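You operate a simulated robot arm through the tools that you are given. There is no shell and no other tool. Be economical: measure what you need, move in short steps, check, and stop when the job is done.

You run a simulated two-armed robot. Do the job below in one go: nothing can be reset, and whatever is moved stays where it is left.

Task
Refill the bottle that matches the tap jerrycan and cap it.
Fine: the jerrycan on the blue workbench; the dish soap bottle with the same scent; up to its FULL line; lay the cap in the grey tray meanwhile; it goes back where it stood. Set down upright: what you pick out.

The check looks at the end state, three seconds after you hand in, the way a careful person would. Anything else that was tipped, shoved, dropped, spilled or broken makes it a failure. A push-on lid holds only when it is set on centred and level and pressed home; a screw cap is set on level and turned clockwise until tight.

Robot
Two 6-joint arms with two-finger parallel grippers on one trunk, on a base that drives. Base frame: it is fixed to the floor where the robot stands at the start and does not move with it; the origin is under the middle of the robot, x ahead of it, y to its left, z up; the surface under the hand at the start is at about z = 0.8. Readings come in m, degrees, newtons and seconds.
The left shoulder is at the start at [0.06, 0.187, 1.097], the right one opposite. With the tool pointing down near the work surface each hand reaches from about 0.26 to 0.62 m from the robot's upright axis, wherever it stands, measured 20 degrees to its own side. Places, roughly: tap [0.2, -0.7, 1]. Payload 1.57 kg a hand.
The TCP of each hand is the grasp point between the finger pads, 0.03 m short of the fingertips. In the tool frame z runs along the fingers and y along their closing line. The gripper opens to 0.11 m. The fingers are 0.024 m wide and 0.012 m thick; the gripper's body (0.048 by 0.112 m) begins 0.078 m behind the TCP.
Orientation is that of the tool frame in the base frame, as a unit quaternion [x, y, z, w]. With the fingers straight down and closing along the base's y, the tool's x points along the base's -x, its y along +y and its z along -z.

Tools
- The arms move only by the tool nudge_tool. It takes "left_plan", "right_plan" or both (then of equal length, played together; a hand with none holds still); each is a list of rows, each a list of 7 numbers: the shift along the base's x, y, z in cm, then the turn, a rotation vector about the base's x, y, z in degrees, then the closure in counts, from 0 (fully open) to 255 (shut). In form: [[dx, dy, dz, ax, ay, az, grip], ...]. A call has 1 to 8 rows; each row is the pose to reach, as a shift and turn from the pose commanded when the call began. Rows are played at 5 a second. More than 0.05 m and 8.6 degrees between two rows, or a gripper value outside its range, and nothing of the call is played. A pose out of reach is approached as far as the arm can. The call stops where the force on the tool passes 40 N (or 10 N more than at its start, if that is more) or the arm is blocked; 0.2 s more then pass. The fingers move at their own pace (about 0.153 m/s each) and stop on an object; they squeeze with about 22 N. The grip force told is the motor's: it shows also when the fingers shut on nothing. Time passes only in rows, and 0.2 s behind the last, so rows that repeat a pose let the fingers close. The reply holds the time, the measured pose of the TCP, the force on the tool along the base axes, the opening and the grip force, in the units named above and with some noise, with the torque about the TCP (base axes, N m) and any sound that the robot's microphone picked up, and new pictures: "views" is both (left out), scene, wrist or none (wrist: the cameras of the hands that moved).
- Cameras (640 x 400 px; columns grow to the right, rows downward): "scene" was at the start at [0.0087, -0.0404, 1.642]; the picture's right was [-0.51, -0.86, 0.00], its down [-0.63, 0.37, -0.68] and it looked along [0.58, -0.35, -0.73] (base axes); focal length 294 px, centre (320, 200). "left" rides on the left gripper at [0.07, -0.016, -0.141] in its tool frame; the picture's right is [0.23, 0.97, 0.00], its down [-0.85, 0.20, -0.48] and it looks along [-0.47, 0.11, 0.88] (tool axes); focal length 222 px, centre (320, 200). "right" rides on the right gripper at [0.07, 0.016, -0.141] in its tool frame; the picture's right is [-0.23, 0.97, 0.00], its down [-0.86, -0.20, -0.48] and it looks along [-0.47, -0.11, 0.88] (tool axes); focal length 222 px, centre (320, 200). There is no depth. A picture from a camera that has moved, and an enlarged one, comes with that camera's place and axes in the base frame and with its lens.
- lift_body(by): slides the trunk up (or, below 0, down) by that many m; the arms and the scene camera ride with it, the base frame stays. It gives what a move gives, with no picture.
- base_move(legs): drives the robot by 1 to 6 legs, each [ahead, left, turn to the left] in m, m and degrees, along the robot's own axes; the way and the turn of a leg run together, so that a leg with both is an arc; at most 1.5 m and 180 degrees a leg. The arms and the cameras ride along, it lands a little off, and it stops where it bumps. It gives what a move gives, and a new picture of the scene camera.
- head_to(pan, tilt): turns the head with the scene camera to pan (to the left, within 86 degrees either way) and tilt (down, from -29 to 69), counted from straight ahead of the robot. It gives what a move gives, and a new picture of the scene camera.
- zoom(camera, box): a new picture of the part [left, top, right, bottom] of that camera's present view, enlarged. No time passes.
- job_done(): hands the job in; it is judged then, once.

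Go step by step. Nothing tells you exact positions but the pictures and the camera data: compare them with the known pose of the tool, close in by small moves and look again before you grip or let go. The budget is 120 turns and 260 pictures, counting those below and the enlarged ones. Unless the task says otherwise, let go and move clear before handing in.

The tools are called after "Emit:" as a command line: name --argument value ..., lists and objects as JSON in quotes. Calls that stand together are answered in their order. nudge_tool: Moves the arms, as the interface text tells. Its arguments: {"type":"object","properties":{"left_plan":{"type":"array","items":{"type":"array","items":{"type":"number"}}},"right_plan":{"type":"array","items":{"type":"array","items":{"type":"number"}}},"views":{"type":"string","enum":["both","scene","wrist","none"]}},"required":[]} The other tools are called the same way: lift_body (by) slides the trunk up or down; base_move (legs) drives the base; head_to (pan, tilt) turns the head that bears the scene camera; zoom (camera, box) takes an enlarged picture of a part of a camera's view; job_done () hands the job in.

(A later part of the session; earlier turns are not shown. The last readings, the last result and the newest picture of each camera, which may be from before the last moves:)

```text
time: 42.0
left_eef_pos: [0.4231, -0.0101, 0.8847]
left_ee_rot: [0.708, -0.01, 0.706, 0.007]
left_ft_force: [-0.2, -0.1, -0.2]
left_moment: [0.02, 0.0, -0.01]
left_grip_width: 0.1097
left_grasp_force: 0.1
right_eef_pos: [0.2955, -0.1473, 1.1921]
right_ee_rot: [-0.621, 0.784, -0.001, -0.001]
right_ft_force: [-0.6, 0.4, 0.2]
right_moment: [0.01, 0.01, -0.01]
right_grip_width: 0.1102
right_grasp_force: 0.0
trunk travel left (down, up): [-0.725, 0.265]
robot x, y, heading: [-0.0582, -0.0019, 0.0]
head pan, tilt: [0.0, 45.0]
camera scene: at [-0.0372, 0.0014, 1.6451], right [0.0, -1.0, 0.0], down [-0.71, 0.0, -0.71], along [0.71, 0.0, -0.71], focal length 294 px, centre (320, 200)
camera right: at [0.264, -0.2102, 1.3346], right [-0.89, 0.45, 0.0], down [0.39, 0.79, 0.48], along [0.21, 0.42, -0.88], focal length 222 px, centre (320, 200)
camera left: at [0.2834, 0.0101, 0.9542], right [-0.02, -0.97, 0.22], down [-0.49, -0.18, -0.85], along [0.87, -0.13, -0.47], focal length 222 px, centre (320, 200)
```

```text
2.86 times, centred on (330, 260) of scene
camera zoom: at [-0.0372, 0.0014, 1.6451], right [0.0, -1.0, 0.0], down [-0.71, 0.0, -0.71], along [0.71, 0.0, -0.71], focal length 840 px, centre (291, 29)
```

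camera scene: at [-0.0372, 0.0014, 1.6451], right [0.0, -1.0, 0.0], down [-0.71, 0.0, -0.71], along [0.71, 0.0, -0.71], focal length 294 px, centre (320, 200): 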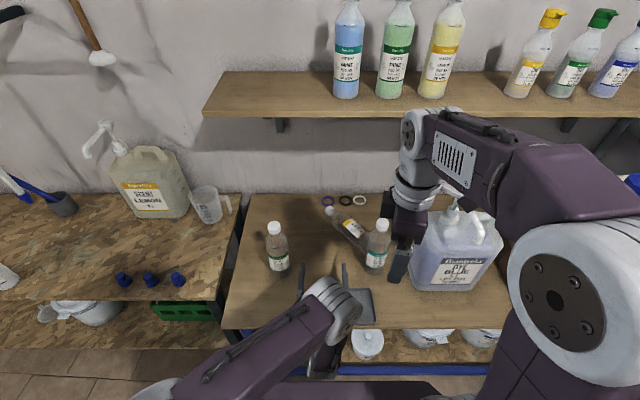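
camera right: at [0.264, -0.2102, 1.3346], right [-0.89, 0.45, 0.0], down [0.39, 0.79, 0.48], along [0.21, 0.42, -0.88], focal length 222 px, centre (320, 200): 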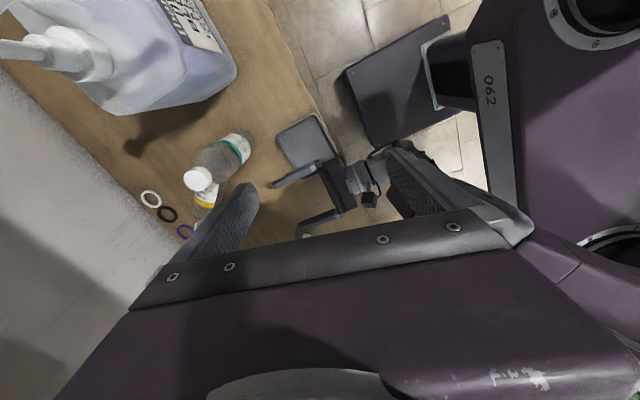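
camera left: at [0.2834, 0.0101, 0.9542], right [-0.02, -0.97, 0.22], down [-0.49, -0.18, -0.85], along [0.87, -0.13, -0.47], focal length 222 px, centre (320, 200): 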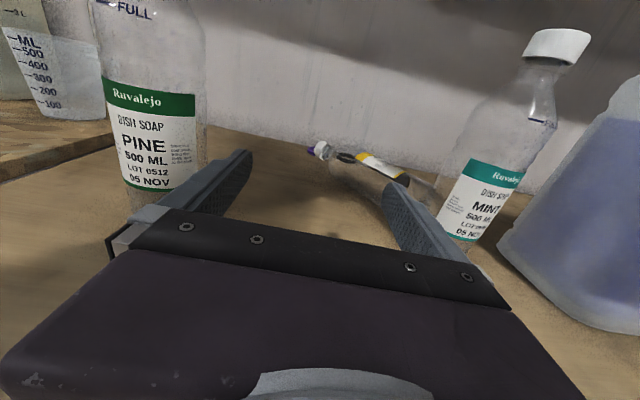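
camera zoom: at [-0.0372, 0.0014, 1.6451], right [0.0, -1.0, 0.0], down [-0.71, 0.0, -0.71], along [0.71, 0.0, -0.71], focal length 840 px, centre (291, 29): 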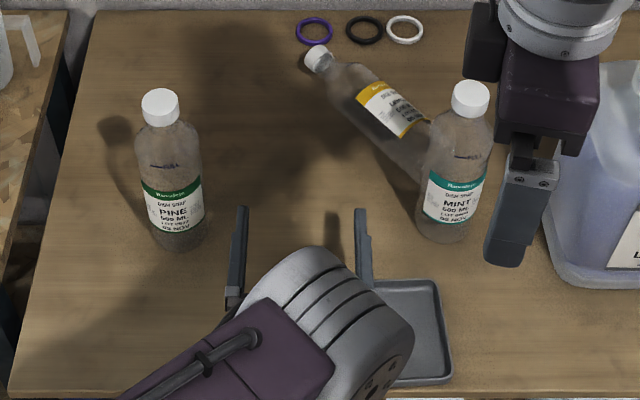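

The bottle slipped out sideways and is lying (still capped and empty) between the mint bottle and the rings; everything else stands. I'll pick it up top-down with the left hand (tool x toward the cap, so it can be turned upright afterwards). First I raise both hands.

Emit:
nudge_tool --left_plan '[[-1, 0, 4, 0, 0, 0, 0], [-1.5, 0, 8, 0, 8, 0, 0], [-2, 0, 12, 0, 16, 0, 0], [-2, 0, 16, 0, 24, 0, 0], [-2, 0, 20, 0, 32, 0, 0], [-2, 0, 23, 0, 40, 0, 0], [-2, 0, 25, 0, 48, 0, 0], [-2, 0, 26, 0, 56, 0, 0]]' --right_plan '[[-1, 0, 2, 0, 0, -8, 0], [-2, 0, 4, 0, 0, -16, 0], [-3, 0, 6, 0, 0, -24, 0], [-4, 0, 8, 0, 0, -32, 0], [-4, 0, 10, 0, 0, -40, 0], [-4, 0, 12, 0, 0, -48, 0], [-4, 0, 12, 0, 0, -56, 0], [-4, 0, 12, 0, 0, -64, 0]]'

Emit:
zoom --camera "scene" --box '[300, 180, 420, 280]'

```text
time: 43.8
left_eef_pos: [0.4046, -0.0114, 1.1465]
left_ee_rot: [0.957, -0.006, 0.291, 0.013]
left_ft_force: [-0.1, 0.9, -0.6]
left_moment: [0.01, -0.03, 0.02]
left_grip_width: 0.1099
left_grasp_force: 0.1
right_eef_pos: [0.255, -0.1482, 1.3114]
right_ee_rot: [-0.108, 0.994, -0.001, -0.001]
right_ft_force: [0.4, 0.6, -0.2]
right_moment: [0.02, 0.02, -0.01]
right_grip_width: 0.1099
right_grasp_force: 0.0
trunk travel left (down, up): [-0.725, 0.265]
robot x, y, heading: [-0.0608, 0.0034, 0.1]
head pan, tilt: [0.0, 45.0]
camera scene: at [-0.0362, 0.0002, 1.6451], right [0.0, -1.0, 0.0], down [-0.71, 0.0, -0.71], along [0.71, 0.0, -0.71], focal length 294 px, centre (320, 200)
camera right: at [0.1833, -0.1469, 1.4531], right [0.01, 1.0, 0.0], down [0.88, -0.01, 0.48], along [0.48, -0.01, -0.88], focal length 222 px, centre (320, 200)
camera left: at [0.3857, 0.0087, 1.3003], right [0.17, -0.97, 0.15], down [-0.98, -0.18, -0.07], along [0.1, -0.13, -0.99], focal length 222 px, centre (320, 200)
```

scene: 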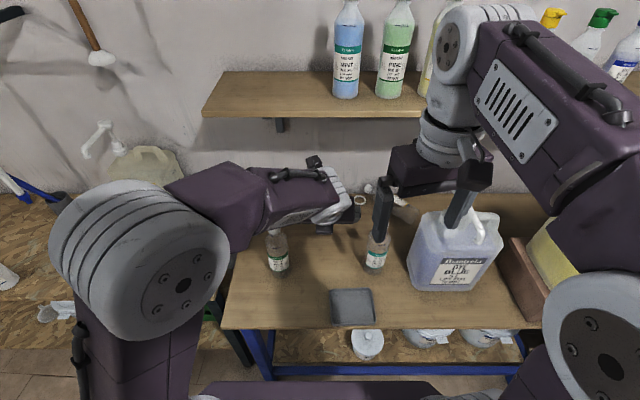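
right: 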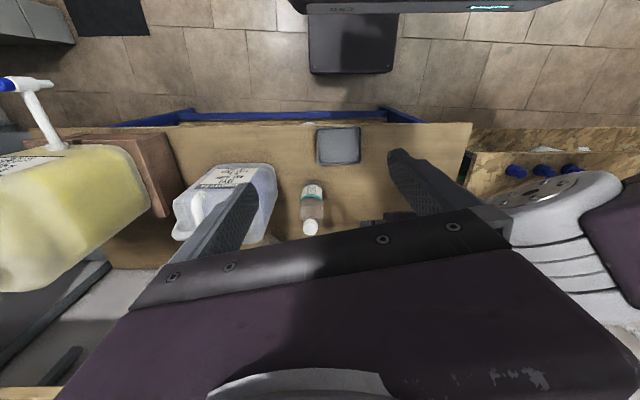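
left: 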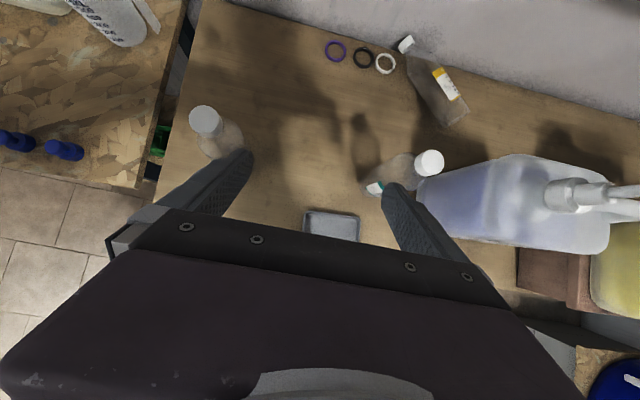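

```text
4.00 times, centred on (360, 230) of scene
camera zoom: at [-0.0362, 0.0002, 1.6451], right [0.0, -1.0, 0.0], down [-0.71, 0.0, -0.71], along [0.71, 0.0, -0.71], focal length 1175 px, centre (160, 80)
```

zoom: 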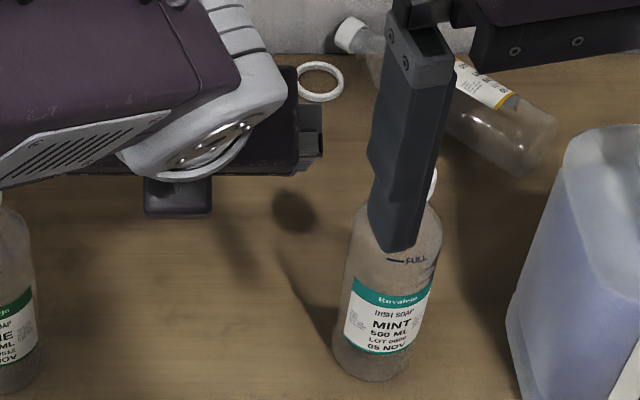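

The bottle rolled a bit further back (base near [0.68, -0.34], cap near [0.83, -0.19]). I need to know if it is at rest and how far the base can drive under the bench.

Emit:
head_to --pan -20 --tilt 69

Emit:
zoom --camera "left" --box '[300, 0, 500, 200]'

Emit:
zoom --camera "right" --box '[100, 0, 480, 180]'

```text
time: 44.7
left_eef_pos: [0.4048, -0.0116, 1.1453]
left_ee_rot: [0.957, -0.006, 0.291, 0.011]
left_ft_force: [-0.2, -0.6, -0.4]
left_moment: [0.0, 0.04, -0.01]
left_grip_width: 0.11
left_grasp_force: 0.0
right_eef_pos: [0.254, -0.1486, 1.3108]
right_ee_rot: [-0.11, 0.994, -0.001, -0.001]
right_ft_force: [-0.1, 0.3, 0.1]
right_moment: [-0.01, 0.0, -0.03]
right_grip_width: 0.11
right_grasp_force: 0.0
trunk travel left (down, up): [-0.725, 0.265]
robot x, y, heading: [-0.056, 0.0021, -0.1]
head pan, tilt: [-20.0, 68.8]
camera scene: at [-0.0661, -0.0188, 1.6163], right [-0.34, -0.94, 0.0], down [-0.88, 0.32, -0.36], along [0.34, -0.12, -0.93], focal length 294 px, centre (320, 200)
```

scene: 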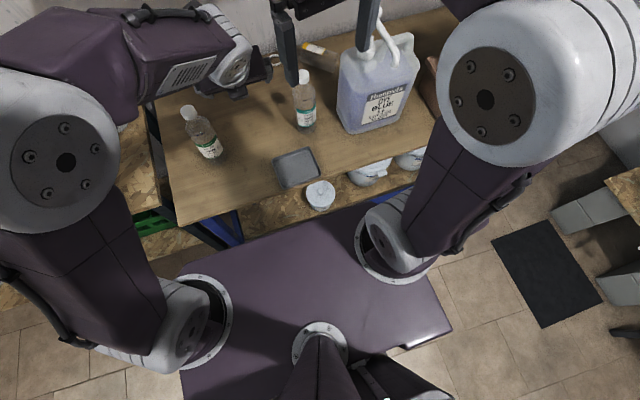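

```text
2.00 times, centred on (400, 100) of left
camera zoom: at [0.3843, 0.0087, 1.2997], right [0.17, -0.97, 0.14], down [-0.98, -0.18, -0.07], along [0.1, -0.13, -0.99], focal length 444 px, centre (160, 400)
```

zoom: 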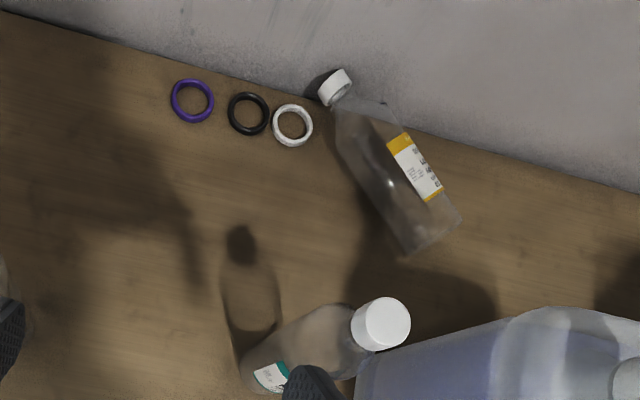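

```text
1.68 times, centred on (290, 90) of right
camera zoom: at [0.1822, -0.1472, 1.4532], right [0.01, 1.0, 0.0], down [0.88, -0.01, 0.48], along [0.48, 0.0, -0.88], focal length 374 px, centre (370, 385)
```

zoom: 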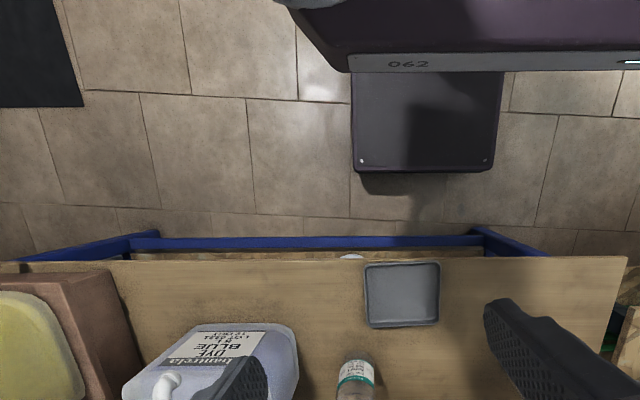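

The bottle is at rest against the wall with cap at [0.835, -0.195], base at [0.688, -0.344]. The base has room to drive in ~15 cm. I'll fetch it with the right hand; first unwind its wrist to yaw -135° in free air.

Emit:
nudge_tool --right_plan '[[0, 0, 0, 0, 0, -8, 0], [0, 0, 0, 0, 0, -16, 0], [0, 0, 0, 0, 0, -24, 0], [0, 0, 0, 0, 0, -32, 0], [0, 0, 0, 0, 0, -40, 0], [0, 0, 0, 0, 0, -48, 0], [0, 0, 0, 0, 0, -56, 0], [0, 0, 0, 0, 0, -64, 0]]' --views "none"

Emit:
nudge_tool --right_plan '[[0, 0, 0, 0, 0, -8, 0], [0, 0, 0, 0, 0, -16, 0], [0, 0, 0, 0, 0, -24, 0], [0, 0, 0, 0, 0, -32, 0], [0, 0, 0, 0, 0, -40, 0], [0, 0, 0, 0, 0, -48, 0], [0, 0, 0, 0, 0, -56, 0], [0, 0, 0, 0, 0, -64, 0]]' --views "none"

Emit:
nudge_tool --right_plan '[[0, 0, 0, 0, 0, -7, 0], [0, 0, 0, 0, 0, -14, 0], [0, 0, 0, 0, 0, -19, 0]]' --views "none"

```text
time: 46.5
left_eef_pos: [0.404, -0.0114, 1.145]
left_ee_rot: [0.957, -0.007, 0.29, 0.011]
left_ft_force: [0.3, -0.1, -0.2]
left_moment: [0.0, -0.01, 0.02]
left_grip_width: 0.11
left_grasp_force: 0.0
right_eef_pos: [0.2543, -0.1471, 1.3104]
right_ee_rot: [0.435, 0.9, 0.0, -0.001]
right_ft_force: [0.3, -0.2, 0.9]
right_moment: [0.0, 0.01, -0.02]
right_grip_width: 0.11
right_grasp_force: 0.0
trunk travel left (down, up): [-0.725, 0.265]
robot x, y, heading: [-0.0595, 0.0058, 0.1]
head pan, tilt: [-20.0, 68.8]
```

```text
time: 48.3
left_eef_pos: [0.405, -0.0106, 1.1444]
left_ee_rot: [0.957, -0.007, 0.29, 0.012]
left_ft_force: [-0.4, 0.4, 0.3]
left_moment: [0.03, -0.03, -0.01]
left_grip_width: 0.1103
left_grasp_force: 0.1
right_eef_pos: [0.2553, -0.149, 1.3108]
right_ee_rot: [0.846, 0.533, 0.0, -0.001]
right_ft_force: [-0.1, -0.2, -0.5]
right_moment: [0.03, 0.01, 0.02]
right_grip_width: 0.11
right_grasp_force: 0.0
trunk travel left (down, up): [-0.725, 0.265]
robot x, y, heading: [-0.057, 0.0038, -0.1]
head pan, tilt: [-20.0, 68.8]
```

```text
time: 49.1
left_eef_pos: [0.4046, -0.0119, 1.1467]
left_ee_rot: [0.957, -0.007, 0.29, 0.01]
left_ft_force: [0.4, 0.1, -0.5]
left_moment: [0.02, -0.01, -0.04]
left_grip_width: 0.1101
left_grasp_force: 0.1
right_eef_pos: [0.254, -0.149, 1.3105]
right_ee_rot: [0.922, 0.387, 0.001, 0.0]
right_ft_force: [-0.1, -0.3, 0.1]
right_moment: [0.01, -0.01, -0.03]
right_grip_width: 0.1099
right_grasp_force: 0.0
trunk travel left (down, up): [-0.725, 0.265]
robot x, y, heading: [-0.0601, -0.0009, -0.1]
head pan, tilt: [-20.0, 68.8]
```

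Wrist range is fine (yaw -134.5°). I tuck the left hand back and drive right 17 cm then ahead in two legs.

Emit:
nudge_tool --left_plan '[[-2, 3, 1, 0, 0, 0, 0], [-4, 6, 2, 0, 0, 0, 0], [-6, 9, 3, 0, 0, 0, 0], [-8, 12, 4, 0, 0, 0, 0], [-9, 15, 5, 0, 0, 0, 0]]' --views "none"

Emit:
base_move --legs '[[0, -0.17, 0], [0.1, 0, 0]]'

```text
time: 50.3
left_eef_pos: [0.3142, 0.1391, 1.1949]
left_ee_rot: [0.957, -0.005, 0.289, 0.012]
left_ft_force: [0.0, 1.0, 0.8]
left_moment: [0.01, 0.03, 0.02]
left_grip_width: 0.1101
left_grasp_force: 0.1
right_eef_pos: [0.2532, -0.1472, 1.3105]
right_ee_rot: [0.922, 0.387, 0.0, 0.0]
right_ft_force: [-0.1, 0.4, 0.3]
right_moment: [0.02, -0.01, -0.01]
right_grip_width: 0.11
right_grasp_force: 0.1
trunk travel left (down, up): [-0.725, 0.265]
robot x, y, heading: [-0.0604, 0.0041, 0.2]
head pan, tilt: [-20.0, 68.8]
```

```text
time: 52.5
left_eef_pos: [0.4156, -0.0396, 1.1962]
left_ee_rot: [0.957, -0.008, 0.289, 0.011]
left_ft_force: [0.3, -0.8, 0.1]
left_moment: [0.04, -0.02, 0.0]
left_grip_width: 0.1101
left_grasp_force: 0.0
right_eef_pos: [0.3543, -0.3276, 1.3102]
right_ee_rot: [0.922, 0.387, 0.001, -0.001]
right_ft_force: [-0.6, -0.3, -0.7]
right_moment: [0.04, -0.03, 0.02]
right_grip_width: 0.1101
right_grasp_force: 0.1
trunk travel left (down, up): [-0.725, 0.265]
robot x, y, heading: [0.0398, -0.1781, -0.2]
head pan, tilt: [-20.0, 68.8]
camera scene: at [0.0325, -0.1971, 1.6162], right [-0.34, -0.94, 0.0], down [-0.87, 0.32, -0.36], along [0.34, -0.12, -0.93], focal length 294 px, centre (320, 200)
```

scene: 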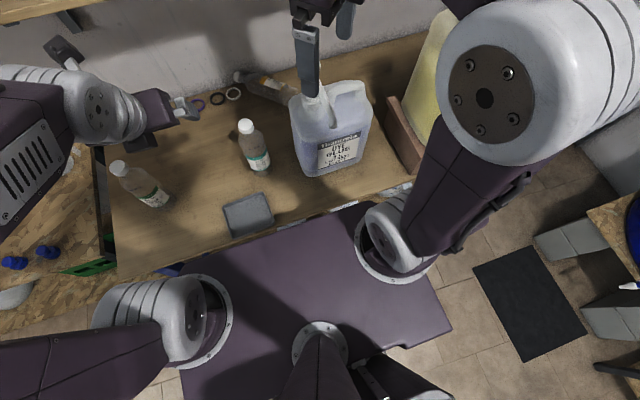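

Room remains; I go 5 cm further and look at the bottle.

Emit:
base_move --legs '[[0.05, 0, 0]]'

Emit:
head_to --pan -12 --tilt 45

Emit:
zoom --camera "right" --box '[0, 0, 640, 400]'

```text
time: 53.5
left_eef_pos: [0.4606, -0.0397, 1.1973]
left_ee_rot: [0.957, -0.007, 0.291, 0.011]
left_ft_force: [-1.2, -0.3, 0.1]
left_moment: [-0.03, -0.04, 0.02]
left_grip_width: 0.11
left_grasp_force: 0.1
right_eef_pos: [0.3993, -0.3257, 1.3123]
right_ee_rot: [0.922, 0.386, 0.003, 0.001]
right_ft_force: [-0.3, 1.2, -0.3]
right_moment: [0.0, -0.09, 0.05]
right_grip_width: 0.1098
right_grasp_force: 0.0
trunk travel left (down, up): [-0.725, 0.265]
robot x, y, heading: [0.0933, -0.1787, -0.2]
head pan, tilt: [-20.0, 68.8]
camera scene: at [0.0764, -0.1957, 1.6162], right [-0.34, -0.94, 0.0], down [-0.87, 0.32, -0.37], along [0.34, -0.12, -0.93], focal length 294 px, centre (320, 200)
```

scene: 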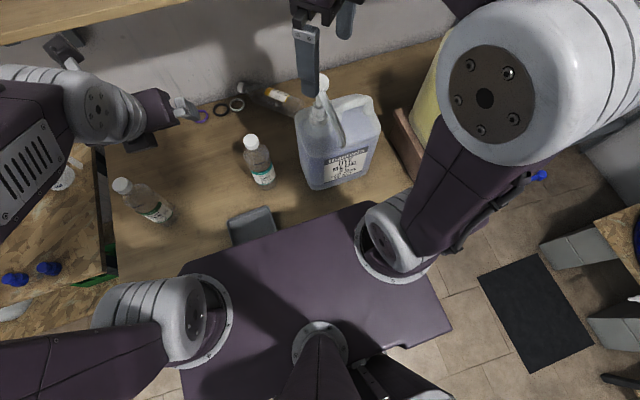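

```text
time: 54.3
left_eef_pos: [0.4665, -0.0389, 1.1947]
left_ee_rot: [0.957, -0.007, 0.288, 0.012]
left_ft_force: [-0.8, -0.1, -0.7]
left_moment: [0.0, 0.04, -0.01]
left_grip_width: 0.11
left_grasp_force: 0.1
right_eef_pos: [0.4054, -0.3269, 1.3096]
right_ee_rot: [0.922, 0.387, 0.0, 0.0]
right_ft_force: [-0.5, 1.0, 0.3]
right_moment: [0.02, 0.03, -0.01]
right_grip_width: 0.1099
right_grasp_force: 0.1
trunk travel left (down, up): [-0.725, 0.265]
robot x, y, heading: [0.0889, -0.1762, -0.1]
head pan, tilt: [-12.0, 45.0]
camera scene: at [0.1126, -0.1939, 1.645], right [-0.21, -0.98, 0.0], down [-0.69, 0.15, -0.71], along [0.69, -0.15, -0.71], focal length 294 px, centre (320, 200)
```

scene: 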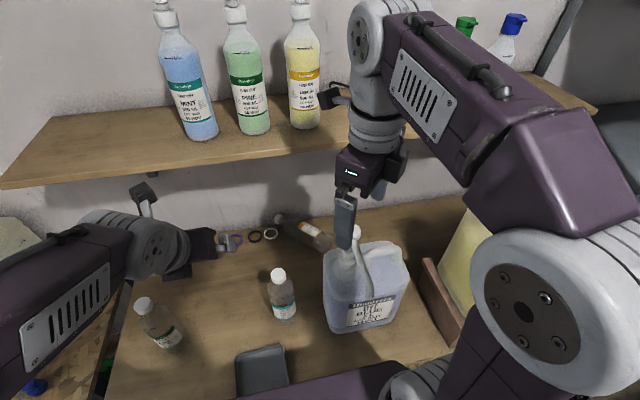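

```text
1.00 times, centred on (320, 200) of right (not enlarged: the box is as wide or as high as the picture)
camera zoom: at [0.4663, -0.2879, 1.453], right [0.54, -0.84, 0.0], down [-0.74, -0.47, 0.48], along [-0.4, -0.26, -0.88], focal length 222 px, centre (320, 200)
```

zoom: 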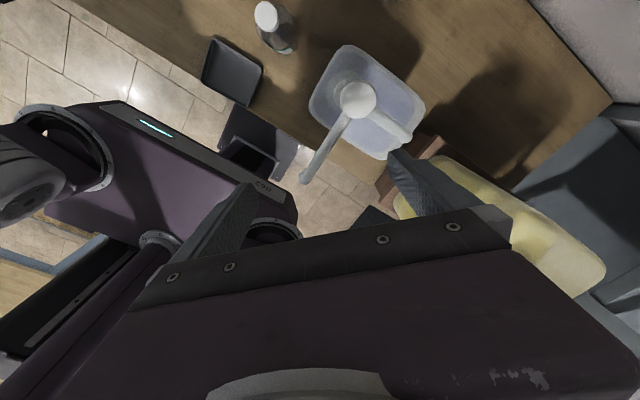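

The bottle's best reached by the left arm with the robot turned to the right. I tuck the left hand in, raise the trunk 5 cm, then shift right 7 cm and turn right 40°.

Emit:
nudge_tool --left_plan '[[-3, 0, 2, 0, 0, 0, 0], [-6, 0, 4, 0, 0, 0, 0], [-9, 0, 6, 0, 0, 0, 0], [-12, 0, 8, 0, 0, 0, 0]]' --right_plan '[[-2, 0, 0, 0, 0, 0, 0], [-4, 0, 0, 0, 0, 0, 0], [-6, 0, 0, 0, 0, 0, 0], [-8, 0, 0, 0, 0, 0, 0]]' --views "none"

Emit:
lift_body --by 0.05

Emit:
base_move --legs '[[0, -0.07, 0], [0, 0, -20]]'

```text
time: 55.3
left_eef_pos: [0.4606, -0.0886, 1.2644]
left_ee_rot: [0.957, -0.007, 0.289, 0.01]
left_ft_force: [-0.6, 0.3, 0.2]
left_moment: [-0.01, -0.01, -0.01]
left_grip_width: 0.11
left_grasp_force: 0.1
left hand out of reach, approached as far as the arm can: row 1, 2, 3, 4
right_eef_pos: [0.332, -0.3239, 1.3123]
right_ee_rot: [0.922, 0.387, 0.0, 0.0]
right_ft_force: [-1.3, 0.0, -0.7]
right_moment: [-0.01, 0.0, 0.03]
right_grip_width: 0.1101
right_grasp_force: 0.1
right hand out of reach, approached as far as the arm can: row 4
trunk travel left (down, up): [-0.725, 0.265]
robot x, y, heading: [0.0933, -0.1769, 0.0]
head pan, tilt: [-12.0, 45.0]
```

```text
time: 56.2
left_eef_pos: [0.4621, -0.0875, 1.3147]
left_ee_rot: [0.958, -0.008, 0.288, 0.011]
left_ft_force: [0.9, 0.4, -0.1]
left_moment: [0.0, 0.0, -0.01]
left_grip_width: 0.11
left_grasp_force: 0.1
right_eef_pos: [0.3331, -0.326, 1.3627]
right_ee_rot: [0.922, 0.387, -0.001, -0.001]
right_ft_force: [0.2, -0.6, 0.1]
right_moment: [0.03, -0.03, -0.03]
right_grip_width: 0.1099
right_grasp_force: 0.0
trunk travel left (down, up): [-0.775, 0.215]
robot x, y, heading: [0.0912, -0.1753, -0.0]
head pan, tilt: [-12.0, 45.0]
```

```text
time: 58.3
left_eef_pos: [0.4459, -0.2558, 1.3155]
left_ee_rot: [0.947, -0.143, 0.284, 0.051]
left_ft_force: [-0.3, -0.1, -0.3]
left_moment: [0.01, 0.0, 0.0]
left_grip_width: 0.11
left_grasp_force: 0.1
right_eef_pos: [0.2551, -0.4471, 1.3634]
right_ee_rot: [0.968, 0.252, 0.0, 0.0]
right_ft_force: [-0.7, -0.4, -0.3]
right_moment: [0.0, 0.03, -0.03]
right_grip_width: 0.1101
right_grasp_force: 0.0
trunk travel left (down, up): [-0.775, 0.215]
robot x, y, heading: [0.0676, -0.2378, -16.3]
head pan, tilt: [-12.0, 45.0]
camera scene: at [0.079, -0.2596, 1.6952], right [-0.48, -0.88, 0.0], down [-0.62, 0.34, -0.71], along [0.62, -0.34, -0.71], focal length 294 px, centre (320, 200)
```

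scene: 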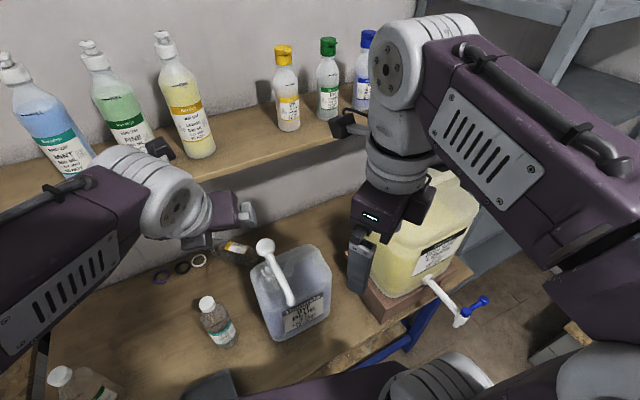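

Landed at heading -16°. I turn about 18° more.

Emit:
base_move --legs '[[0, 0, -20]]'

Emit:
zoom --camera "left" --box '[0, 0, 640, 400]'

```text
time: 59.8
left_eef_pos: [0.4022, -0.343, 1.3155]
left_ee_rot: [0.917, -0.274, 0.274, 0.091]
left_ft_force: [0.5, 1.6, -0.4]
left_moment: [-0.07, 0.02, -0.05]
left_grip_width: 0.1101
left_grasp_force: 0.0
right_eef_pos: [0.1665, -0.4739, 1.3616]
right_ee_rot: [0.994, 0.112, -0.001, -0.001]
right_ft_force: [1.0, 0.5, -1.3]
right_moment: [-0.03, 0.09, 0.03]
right_grip_width: 0.1099
right_grasp_force: 0.0
trunk travel left (down, up): [-0.775, 0.215]
robot x, y, heading: [0.0397, -0.2196, -32.8]
head pan, tilt: [-12.0, 45.0]
camera scene: at [0.0496, -0.2447, 1.6951], right [-0.7, -0.71, 0.0], down [-0.5, 0.5, -0.71], along [0.5, -0.5, -0.71], focal length 294 px, centre (320, 200)
```

scene: 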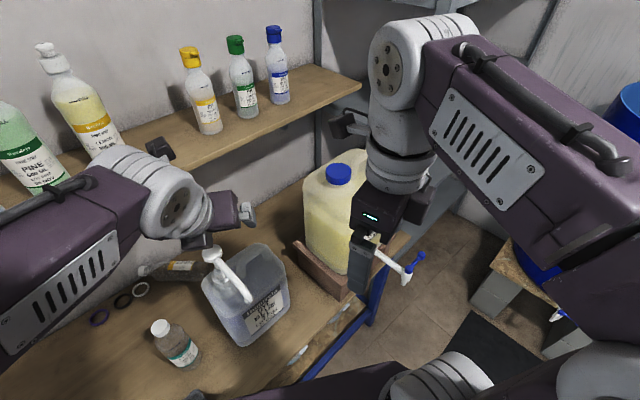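

```text
1.00 times, centred on (320, 200) of left (not enlarged: the box is as wide or as high as the picture)
camera zoom: at [0.3971, -0.3162, 1.4694], right [-0.38, -0.91, 0.14], down [-0.92, 0.37, -0.07], along [0.01, -0.16, -0.99], focal length 222 px, centre (320, 200)
```

zoom: 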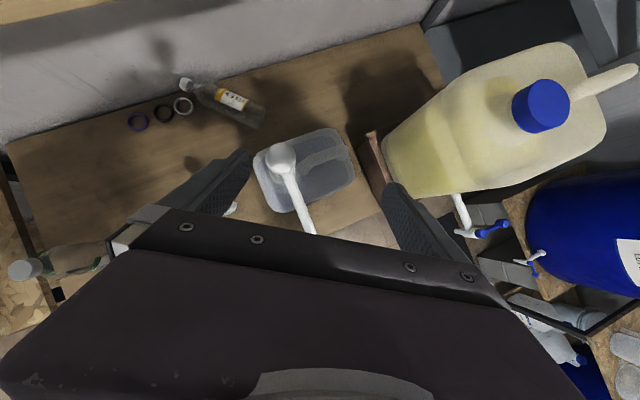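

Bottle position confirmed (cap [0.835,-0.198], base [0.689,-0.344], axis at 45°). I drive 7 cm ahead, then point the left hand down while moving it over the free lane between pine and mint.

Emit:
base_move --legs '[[0.07, 0, 0]]'

Emit:
nudge_tool --left_plan '[[0, 4, 0, 4.6, 7.1, 0, 0], [0, 8, 0, 9.2, 14.3, 0, 0], [0, 12, 0, 13.8, 21.5, 0, 0], [0, 16, 0, 18.4, 28.6, 0, 0], [0, 20, 0, 18.4, 28.6, 0, 0], [0, 24, 0, 18.4, 28.6, 0, 0], [0, 28, 0, 18.4, 28.6, 0, 0]]'

```text
time: 60.8
left_eef_pos: [0.4155, -0.3319, 1.3141]
left_ee_rot: [0.929, -0.232, 0.278, 0.079]
left_ft_force: [0.7, 0.4, -1.0]
left_moment: [-0.08, 0.05, -0.04]
left_grip_width: 0.1101
left_grasp_force: 0.0
right_eef_pos: [0.1924, -0.4831, 1.3635]
right_ee_rot: [0.988, 0.157, 0.0, 0.001]
right_ft_force: [0.3, 0.0, 0.4]
right_moment: [-0.09, 0.0, 0.01]
right_grip_width: 0.1097
right_grasp_force: 0.0
trunk travel left (down, up): [-0.775, 0.215]
robot x, y, heading: [0.0447, -0.2413, -27.9]
head pan, tilt: [-12.0, 45.0]
camera scene: at [0.0549, -0.2647, 1.6952], right [-0.64, -0.77, 0.0], down [-0.54, 0.45, -0.71], along [0.55, -0.45, -0.71], focal length 294 px, centre (320, 200)
```

scene: 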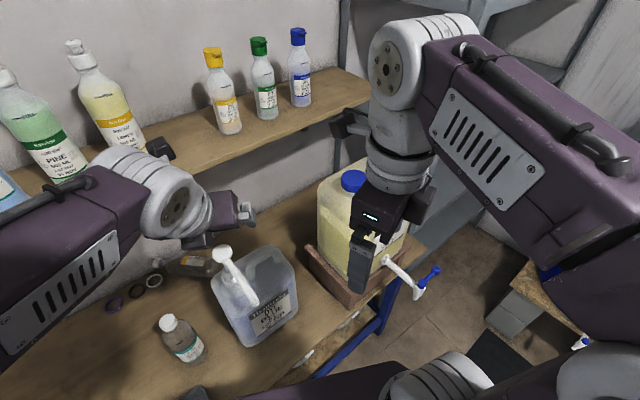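

```text
time: 62.4
left_eef_pos: [0.3521, -0.217, 1.3079]
left_ee_rot: [0.969, -0.247, 0.0, -0.015]
left_ft_force: [0.0, 0.7, -0.3]
left_moment: [-0.01, 0.02, -0.01]
left_grip_width: 0.1099
left_grasp_force: 0.2
left hand out of reach, approached as far as the arm can: row 3, 4, 5, 6, 7
right_eef_pos: [0.1939, -0.487, 1.3625]
right_ee_rot: [0.988, 0.157, 0.0, -0.001]
right_ft_force: [-0.5, 0.6, -0.2]
right_moment: [0.01, 0.05, -0.01]
right_grip_width: 0.1099
right_grasp_force: 0.1
trunk travel left (down, up): [-0.775, 0.215]
robot x, y, heading: [0.0465, -0.2455, -27.4]
head pan, tilt: [-12.0, 45.0]
camera scene: at [0.0579, -0.2686, 1.6951], right [-0.64, -0.77, 0.0], down [-0.55, 0.45, -0.71], along [0.54, -0.45, -0.71], focal length 294 px, centre (320, 200)
camera left: at [0.4207, -0.2398, 1.448], right [-0.27, -0.96, -0.03], down [-0.85, 0.22, 0.48], along [-0.45, 0.15, -0.88], focal length 222 px, centre (320, 200)
```

scene: 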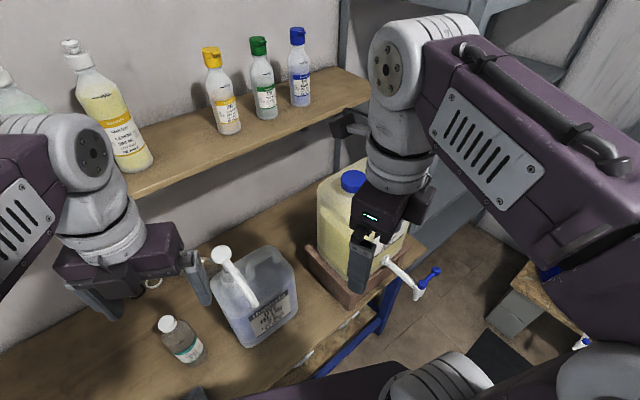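
left: 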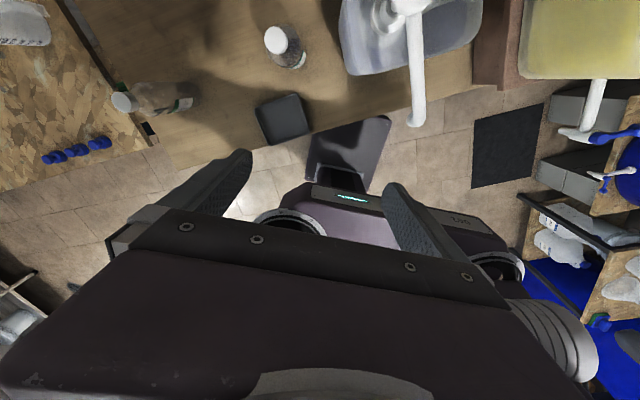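

Driving ahead is blocked (base touches the bench frame), so I work from here. I yaw the left hand (camera toward cap side) and move it above the free lane between the bottles.

Emit:
nudge_tool --left_plan '[[2, 2, -0.5, 0, 0, 8, 0], [4, 4, -1, 0, 0, 16, 0], [6, 6, -1.5, 0, 0, 24, 0], [8, 8, -2, 0, 0, 32, 0], [10, 10.5, -3, 0, 0, 40, 0], [11, 13, -4, 0, 0, 48, 0], [12, 15, -5, 0, 0, 56, 0], [12.8, 15.7, -5.8, 0, 0, 64, 0]]'

```text
time: 64.2
left_eef_pos: [0.4809, -0.0574, 1.2507]
left_ee_rot: [0.952, 0.305, -0.007, -0.011]
left_ft_force: [0.4, 0.3, 0.5]
left_moment: [-0.01, -0.02, 0.02]
left_grip_width: 0.1101
left_grasp_force: 0.0
right_eef_pos: [0.1939, -0.485, 1.3622]
right_ee_rot: [0.987, 0.158, 0.0, 0.0]
right_ft_force: [-0.9, 0.0, -0.7]
right_moment: [0.02, 0.05, -0.02]
right_grip_width: 0.1099
right_grasp_force: 0.1
trunk travel left (down, up): [-0.775, 0.215]
robot x, y, heading: [0.0461, -0.2456, -27.7]
head pan, tilt: [-12.0, 45.0]
camera scene: at [0.058, -0.2679, 1.6951], right [-0.64, -0.77, 0.0], down [-0.55, 0.45, -0.71], along [0.54, -0.45, -0.71], focal length 294 px, centre (320, 200)
camera left: at [0.5342, -0.0052, 1.3904], right [0.75, -0.66, -0.03], down [-0.57, -0.67, 0.48], along [-0.34, -0.34, -0.88], focal length 222 px, centre (320, 200)
```

scene: 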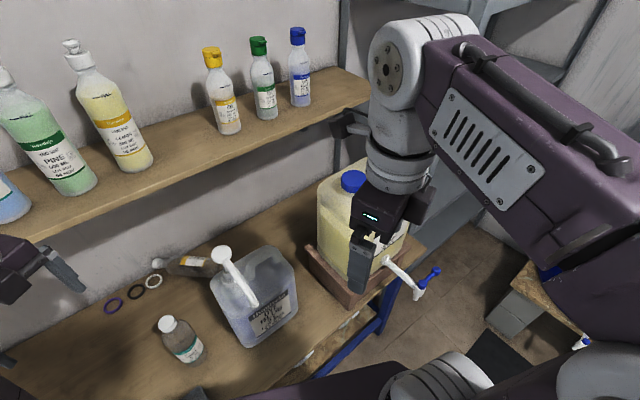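
left: 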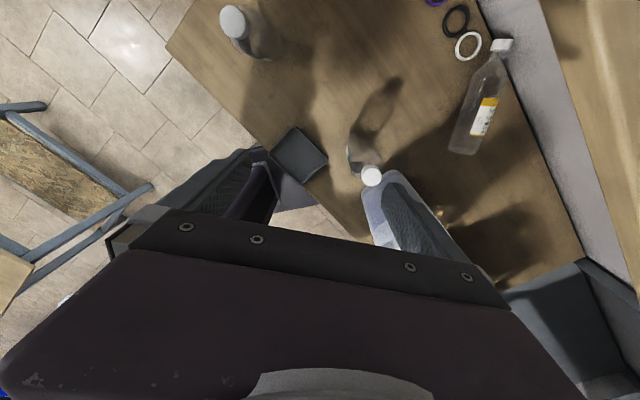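

Emit:
head_to --pan 25 --tilt 42

Emit:
nudge_tool --left_plan '[[0.3, 1, -4.5, 0, 0, 3, 0], [0.6, 2, -9, 0, 0, 6, 0], [1, 2, -13.5, 0, 0, 9.5, 0], [1, 2, -18, 0, 0, 9.5, 0], [1, 2, -22.5, 0, 0, 9.5, 0], [1, 2, -27, 0, 0, 9.5, 0], [1, 2, -31, 0, 0, 9.5, 0]]'

```text
time: 65.2
left_eef_pos: [0.4815, -0.0572, 1.2507]
left_ee_rot: [0.953, 0.303, -0.007, -0.013]
left_ft_force: [-0.7, -0.4, -0.1]
left_moment: [0.0, 0.01, 0.02]
left_grip_width: 0.1102
left_grasp_force: 0.1
right_eef_pos: [0.1937, -0.4869, 1.3623]
right_ee_rot: [0.988, 0.158, 0.001, 0.0]
right_ft_force: [-0.1, -0.2, 1.4]
right_moment: [0.0, -0.02, 0.0]
right_grip_width: 0.11
right_grasp_force: 0.1
trunk travel left (down, up): [-0.775, 0.215]
robot x, y, heading: [0.0463, -0.2447, -27.6]
head pan, tilt: [25.0, 42.0]
camera scene: at [0.0778, -0.2201, 1.6994], right [-0.05, -1.0, 0.0], down [-0.67, 0.03, -0.74], along [0.74, -0.03, -0.67], focal length 294 px, centre (320, 200)
```

scene: 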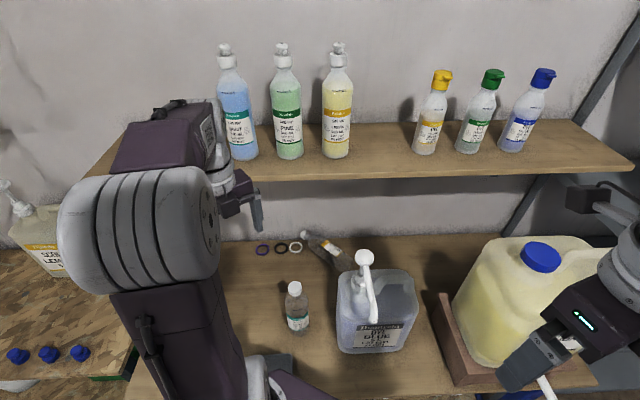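

```text
time: 66.8
left_eef_pos: [0.4919, -0.0382, 0.9371]
left_ee_rot: [0.925, 0.381, -0.009, -0.011]
left_ft_force: [0.3, 0.3, -0.1]
left_moment: [0.03, 0.0, -0.01]
left_grip_width: 0.1104
left_grasp_force: 0.1
right_eef_pos: [0.1953, -0.4861, 1.3627]
right_ee_rot: [0.987, 0.158, -0.001, 0.0]
right_ft_force: [0.6, 0.1, 0.8]
right_moment: [-0.05, 0.02, -0.02]
right_grip_width: 0.11
right_grasp_force: 0.1
trunk travel left (down, up): [-0.775, 0.215]
robot x, y, heading: [0.0503, -0.2473, -27.6]
head pan, tilt: [25.0, 42.0]
camera scene: at [0.0793, -0.2193, 1.6994], right [-0.04, -1.0, 0.0], down [-0.67, 0.03, -0.74], along [0.74, -0.03, -0.67], focal length 294 px, centre (320, 200)
camera left: at [0.5331, 0.0216, 1.0771], right [0.85, -0.53, -0.03], down [-0.45, -0.75, 0.48], along [-0.28, -0.39, -0.88], focal length 222 px, centre (320, 200)
```

scene: 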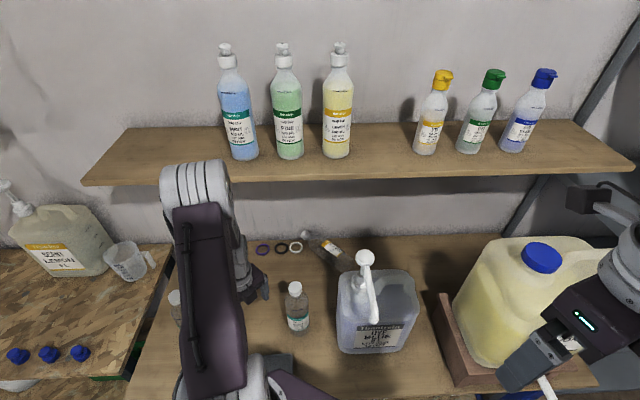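
left: 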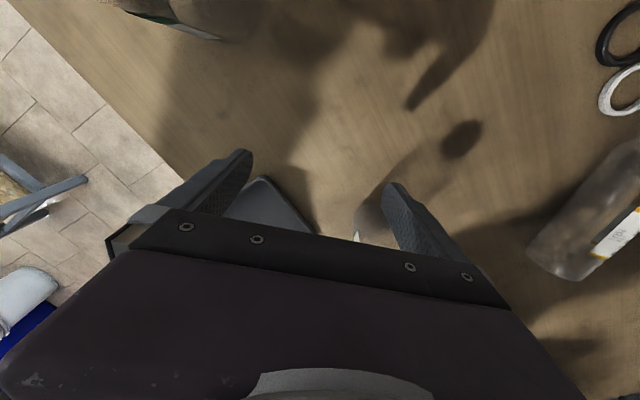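

Now forward behind the mint bottle, at low height under the shelf, in short steps.

Emit:
nudge_tool --left_plan '[[4, 0, 0, 0, 0, 0, 0], [8, -0.5, -1, 0, 0, 0, 0], [12, -1.5, -2, 0, 0, 0, 0], [15, -4, -2.5, 0, 0, 0, 0], [17.5, -7.5, -2.5, 0, 0, 0, 0]]'

```text
time: 68.0
left_eef_pos: [0.6687, -0.1131, 0.9147]
left_ee_rot: [0.925, 0.381, -0.009, -0.012]
left_ft_force: [0.1, 0.1, 0.1]
left_moment: [0.01, -0.02, 0.0]
left_grip_width: 0.1103
left_grasp_force: 0.1
right_eef_pos: [0.1945, -0.4882, 1.3628]
right_ee_rot: [0.988, 0.157, 0.0, -0.001]
right_ft_force: [-0.9, 0.3, -0.2]
right_moment: [0.04, 0.02, -0.03]
right_grip_width: 0.11
right_grasp_force: 0.1
trunk travel left (down, up): [-0.775, 0.215]
robot x, y, heading: [0.0462, -0.2444, -27.7]
head pan, tilt: [25.0, 42.0]
camera scene: at [0.0789, -0.2217, 1.6994], right [-0.04, -1.0, 0.0], down [-0.67, 0.03, -0.74], along [0.74, -0.03, -0.67], focal length 294 px, centre (320, 200)
camera left: at [0.7119, -0.0534, 1.0546], right [0.85, -0.53, -0.03], down [-0.45, -0.75, 0.48], along [-0.28, -0.39, -0.88], focal length 222 px, centre (320, 200)
```

scene: 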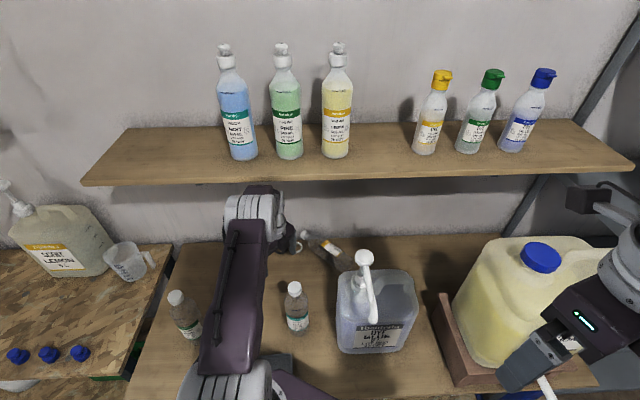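
left: 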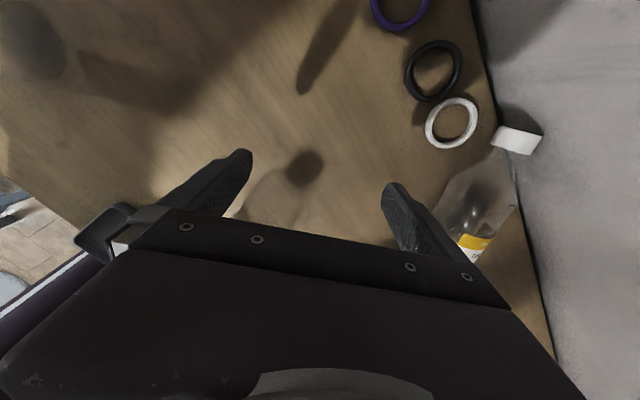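

Emit:
nudge_tool --left_plan '[[2, -4, 0, 0, 0, 0, 0], [3.5, -8, 0, 0, 0, 0, 0], [5, -12, 0, 0, 0, 0, 0], [6, -15.5, 0, 0, 0, 0, 0], [6.6, -18.5, 0, 0, 0, 0, 0]]'

```text
time: 69.2
left_eef_pos: [0.692, -0.2639, 0.9214]
left_ee_rot: [0.925, 0.381, -0.009, -0.012]
left_ft_force: [-0.5, 0.2, 0.6]
left_moment: [0.0, -0.04, 0.02]
left_grip_width: 0.1103
left_grasp_force: 0.0
left hand out of reach, approached as far as the arm can: row 3, 4, 5
right_eef_pos: [0.1939, -0.4866, 1.3621]
right_ee_rot: [0.988, 0.158, 0.0, -0.001]
right_ft_force: [-0.1, -0.1, 0.6]
right_moment: [0.01, 0.01, -0.02]
right_grip_width: 0.11
right_grasp_force: 0.2
trunk travel left (down, up): [-0.775, 0.215]
robot x, y, heading: [0.0509, -0.2405, -27.9]
head pan, tilt: [25.0, 42.0]
camera scene: at [0.0785, -0.2204, 1.6994], right [-0.04, -1.0, 0.0], down [-0.67, 0.03, -0.74], along [0.74, -0.03, -0.67], focal length 294 px, centre (320, 200)
camera left: at [0.7341, -0.2047, 1.0619], right [0.85, -0.53, -0.03], down [-0.45, -0.75, 0.48], along [-0.28, -0.39, -0.88], focal length 222 px, centre (320, 200)
```

scene: 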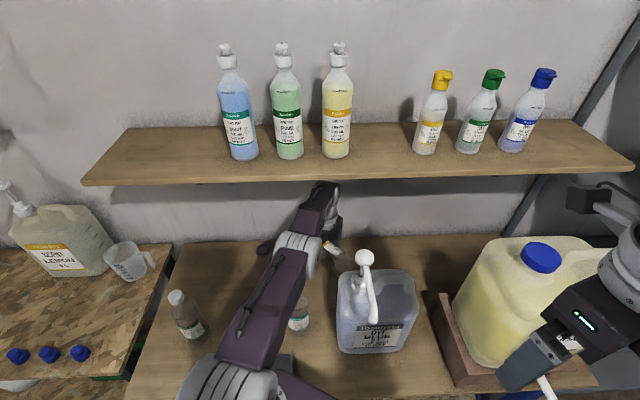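
left: 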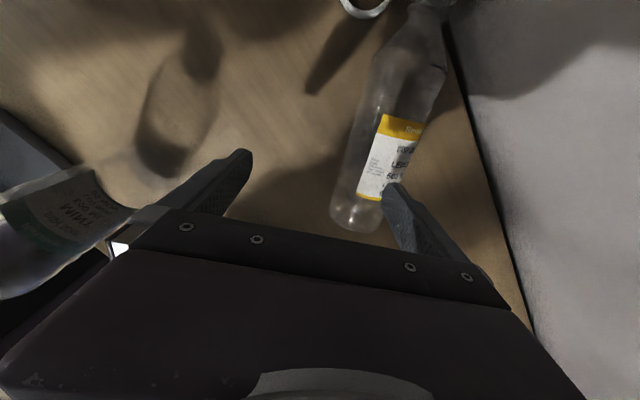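

Top-down reach ends 5 cm short. Tilting the hand 20° about the bottle's axis gains the reach and still grips square; I tilt and move out at safe height.

Emit:
nudge_tool --left_plan '[[0, 0, 0, -4.7, -4.7, 0, 0], [0, 0, 0, -9.4, -9.4, 0, 0], [0, 0, 0, -14.1, -14.1, 0, 0], [1.7, -1.7, 0, -14.1, -14.1, 0, 0], [3.3, -3.3, -1, -14.1, -14.1, 0, 0]]'

Emit:
zoom --camera "scene" --box '[230, 170, 410, 290]'

```text
time: 70.4
left_eef_pos: [0.7264, -0.2981, 0.9128]
left_ee_rot: [0.913, 0.375, 0.059, 0.148]
left_ft_force: [0.3, 0.1, 0.1]
left_moment: [-0.02, 0.02, -0.02]
left_grip_width: 0.11
left_grasp_force: 0.1
right_eef_pos: [0.1944, -0.4862, 1.3607]
right_ee_rot: [0.988, 0.158, -0.002, -0.001]
right_ft_force: [-0.6, 0.2, 0.4]
right_moment: [0.0, 0.04, 0.01]
right_grip_width: 0.1101
right_grasp_force: 0.0
trunk travel left (down, up): [-0.775, 0.215]
robot x, y, heading: [0.0491, -0.2451, -27.8]
head pan, tilt: [25.0, 42.0]
camera scene: at [0.0792, -0.2206, 1.6994], right [-0.04, -1.0, 0.0], down [-0.67, 0.03, -0.74], along [0.74, -0.03, -0.67], focal length 294 px, centre (320, 200)
camera left: at [0.7358, -0.2046, 1.0401], right [0.81, -0.5, 0.31], down [-0.58, -0.63, 0.52], along [-0.07, -0.6, -0.8], focal length 222 px, centre (320, 200)
```

scene: 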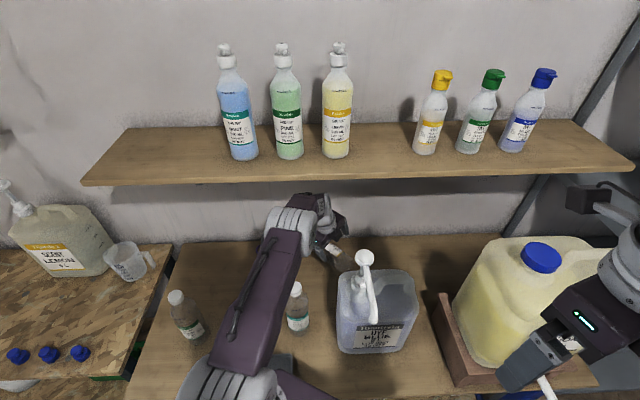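
left: 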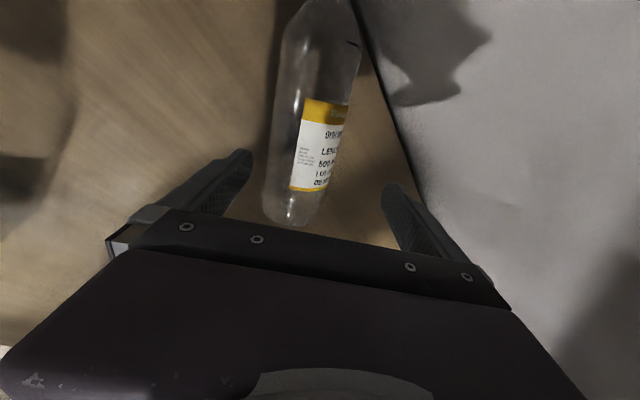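

```text
3.33 times, centred on (320, 230) of scene
camera zoom: at [0.0792, -0.2206, 1.6994], right [-0.04, -1.0, 0.0], down [-0.67, 0.03, -0.74], along [0.74, -0.03, -0.67], focal length 979 px, centre (320, 100)
```

zoom: 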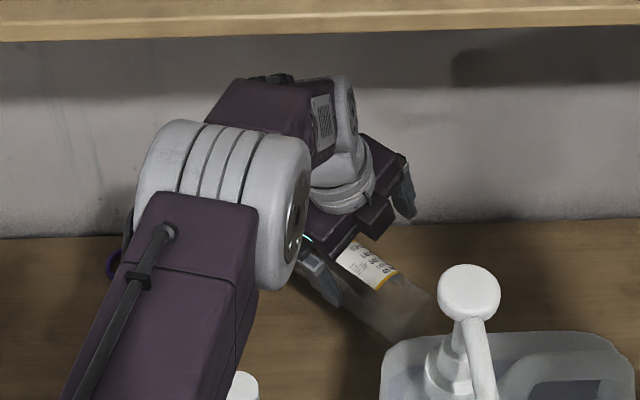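

The prediction matches: bottle lies between the fingers. I lower straight onto it.

Emit:
nudge_tool --left_plan '[[0, 0, -2, 0, 0, 0, 0], [-0.1, 0.1, -4, 0, 0, 0, 0], [-0.1, 0.1, -5.4, 0, 0, 0, 0], [-0.1, 0.1, -5.4, 0, 0, 0, 0]]' --views "wrist"

```text
time: 71.4
left_eef_pos: [0.7257, -0.295, 0.8582]
left_ee_rot: [0.913, 0.376, 0.058, 0.149]
left_ft_force: [-0.8, 0.4, -0.1]
left_moment: [-0.01, 0.04, -0.01]
left_grip_width: 0.1101
left_grasp_force: 0.0
right_eef_pos: [0.1933, -0.4866, 1.3638]
right_ee_rot: [0.987, 0.158, 0.0, 0.0]
right_ft_force: [-0.5, 0.5, 0.0]
right_moment: [0.02, -0.01, 0.0]
right_grip_width: 0.1102
right_grasp_force: 0.1
trunk travel left (down, up): [-0.775, 0.215]
robot x, y, heading: [0.0483, -0.245, -27.5]
head pan, tilt: [25.0, 42.0]
camera left: at [0.7345, -0.2027, 0.9857], right [0.81, -0.5, 0.31], down [-0.58, -0.63, 0.52], along [-0.07, -0.6, -0.8], focal length 222 px, centre (320, 200)
```

left: 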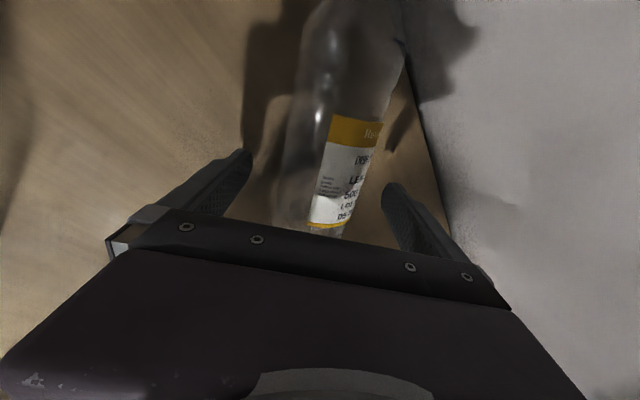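

Emit:
nudge_tool --left_plan '[[0, 0, 0, 0, 0, 0, 60], [0.1, -0.1, -0.5, 0, 0, 0, 70], [0.1, -0.1, -0.5, 0, 0, 0, 160], [0.1, -0.1, -0.5, 0, 0, 0, 255], [0.1, -0.1, -0.5, 0, 0, 0, 255], [0.1, -0.1, -0.5, 0, 0, 0, 255]]' --views "wrist"

```text
time: 72.8
left_eef_pos: [0.726, -0.296, 0.852]
left_ee_rot: [0.913, 0.375, 0.059, 0.149]
left_ft_force: [-1.2, -0.8, 0.4]
left_moment: [-0.02, 0.03, 0.04]
left_grip_width: 0.0642
left_grasp_force: 22.1
right_eef_pos: [0.1926, -0.4871, 1.3627]
right_ee_rot: [0.988, 0.157, -0.001, 0.001]
right_ft_force: [0.2, 0.5, -1.4]
right_moment: [0.0, 0.0, 0.01]
right_grip_width: 0.11
right_grasp_force: 0.1
trunk travel left (down, up): [-0.775, 0.215]
robot x, y, heading: [0.0455, -0.243, -27.8]
head pan, tilt: [25.0, 42.0]
camera left: at [0.7357, -0.2039, 0.9808], right [0.81, -0.5, 0.31], down [-0.58, -0.63, 0.52], along [-0.07, -0.6, -0.8], focal length 222 px, centre (320, 200)
```

left: 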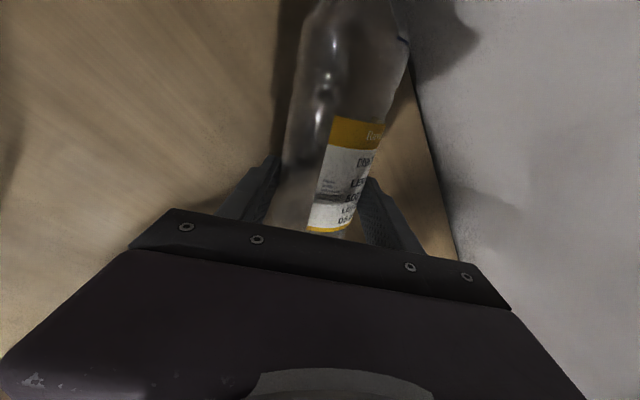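

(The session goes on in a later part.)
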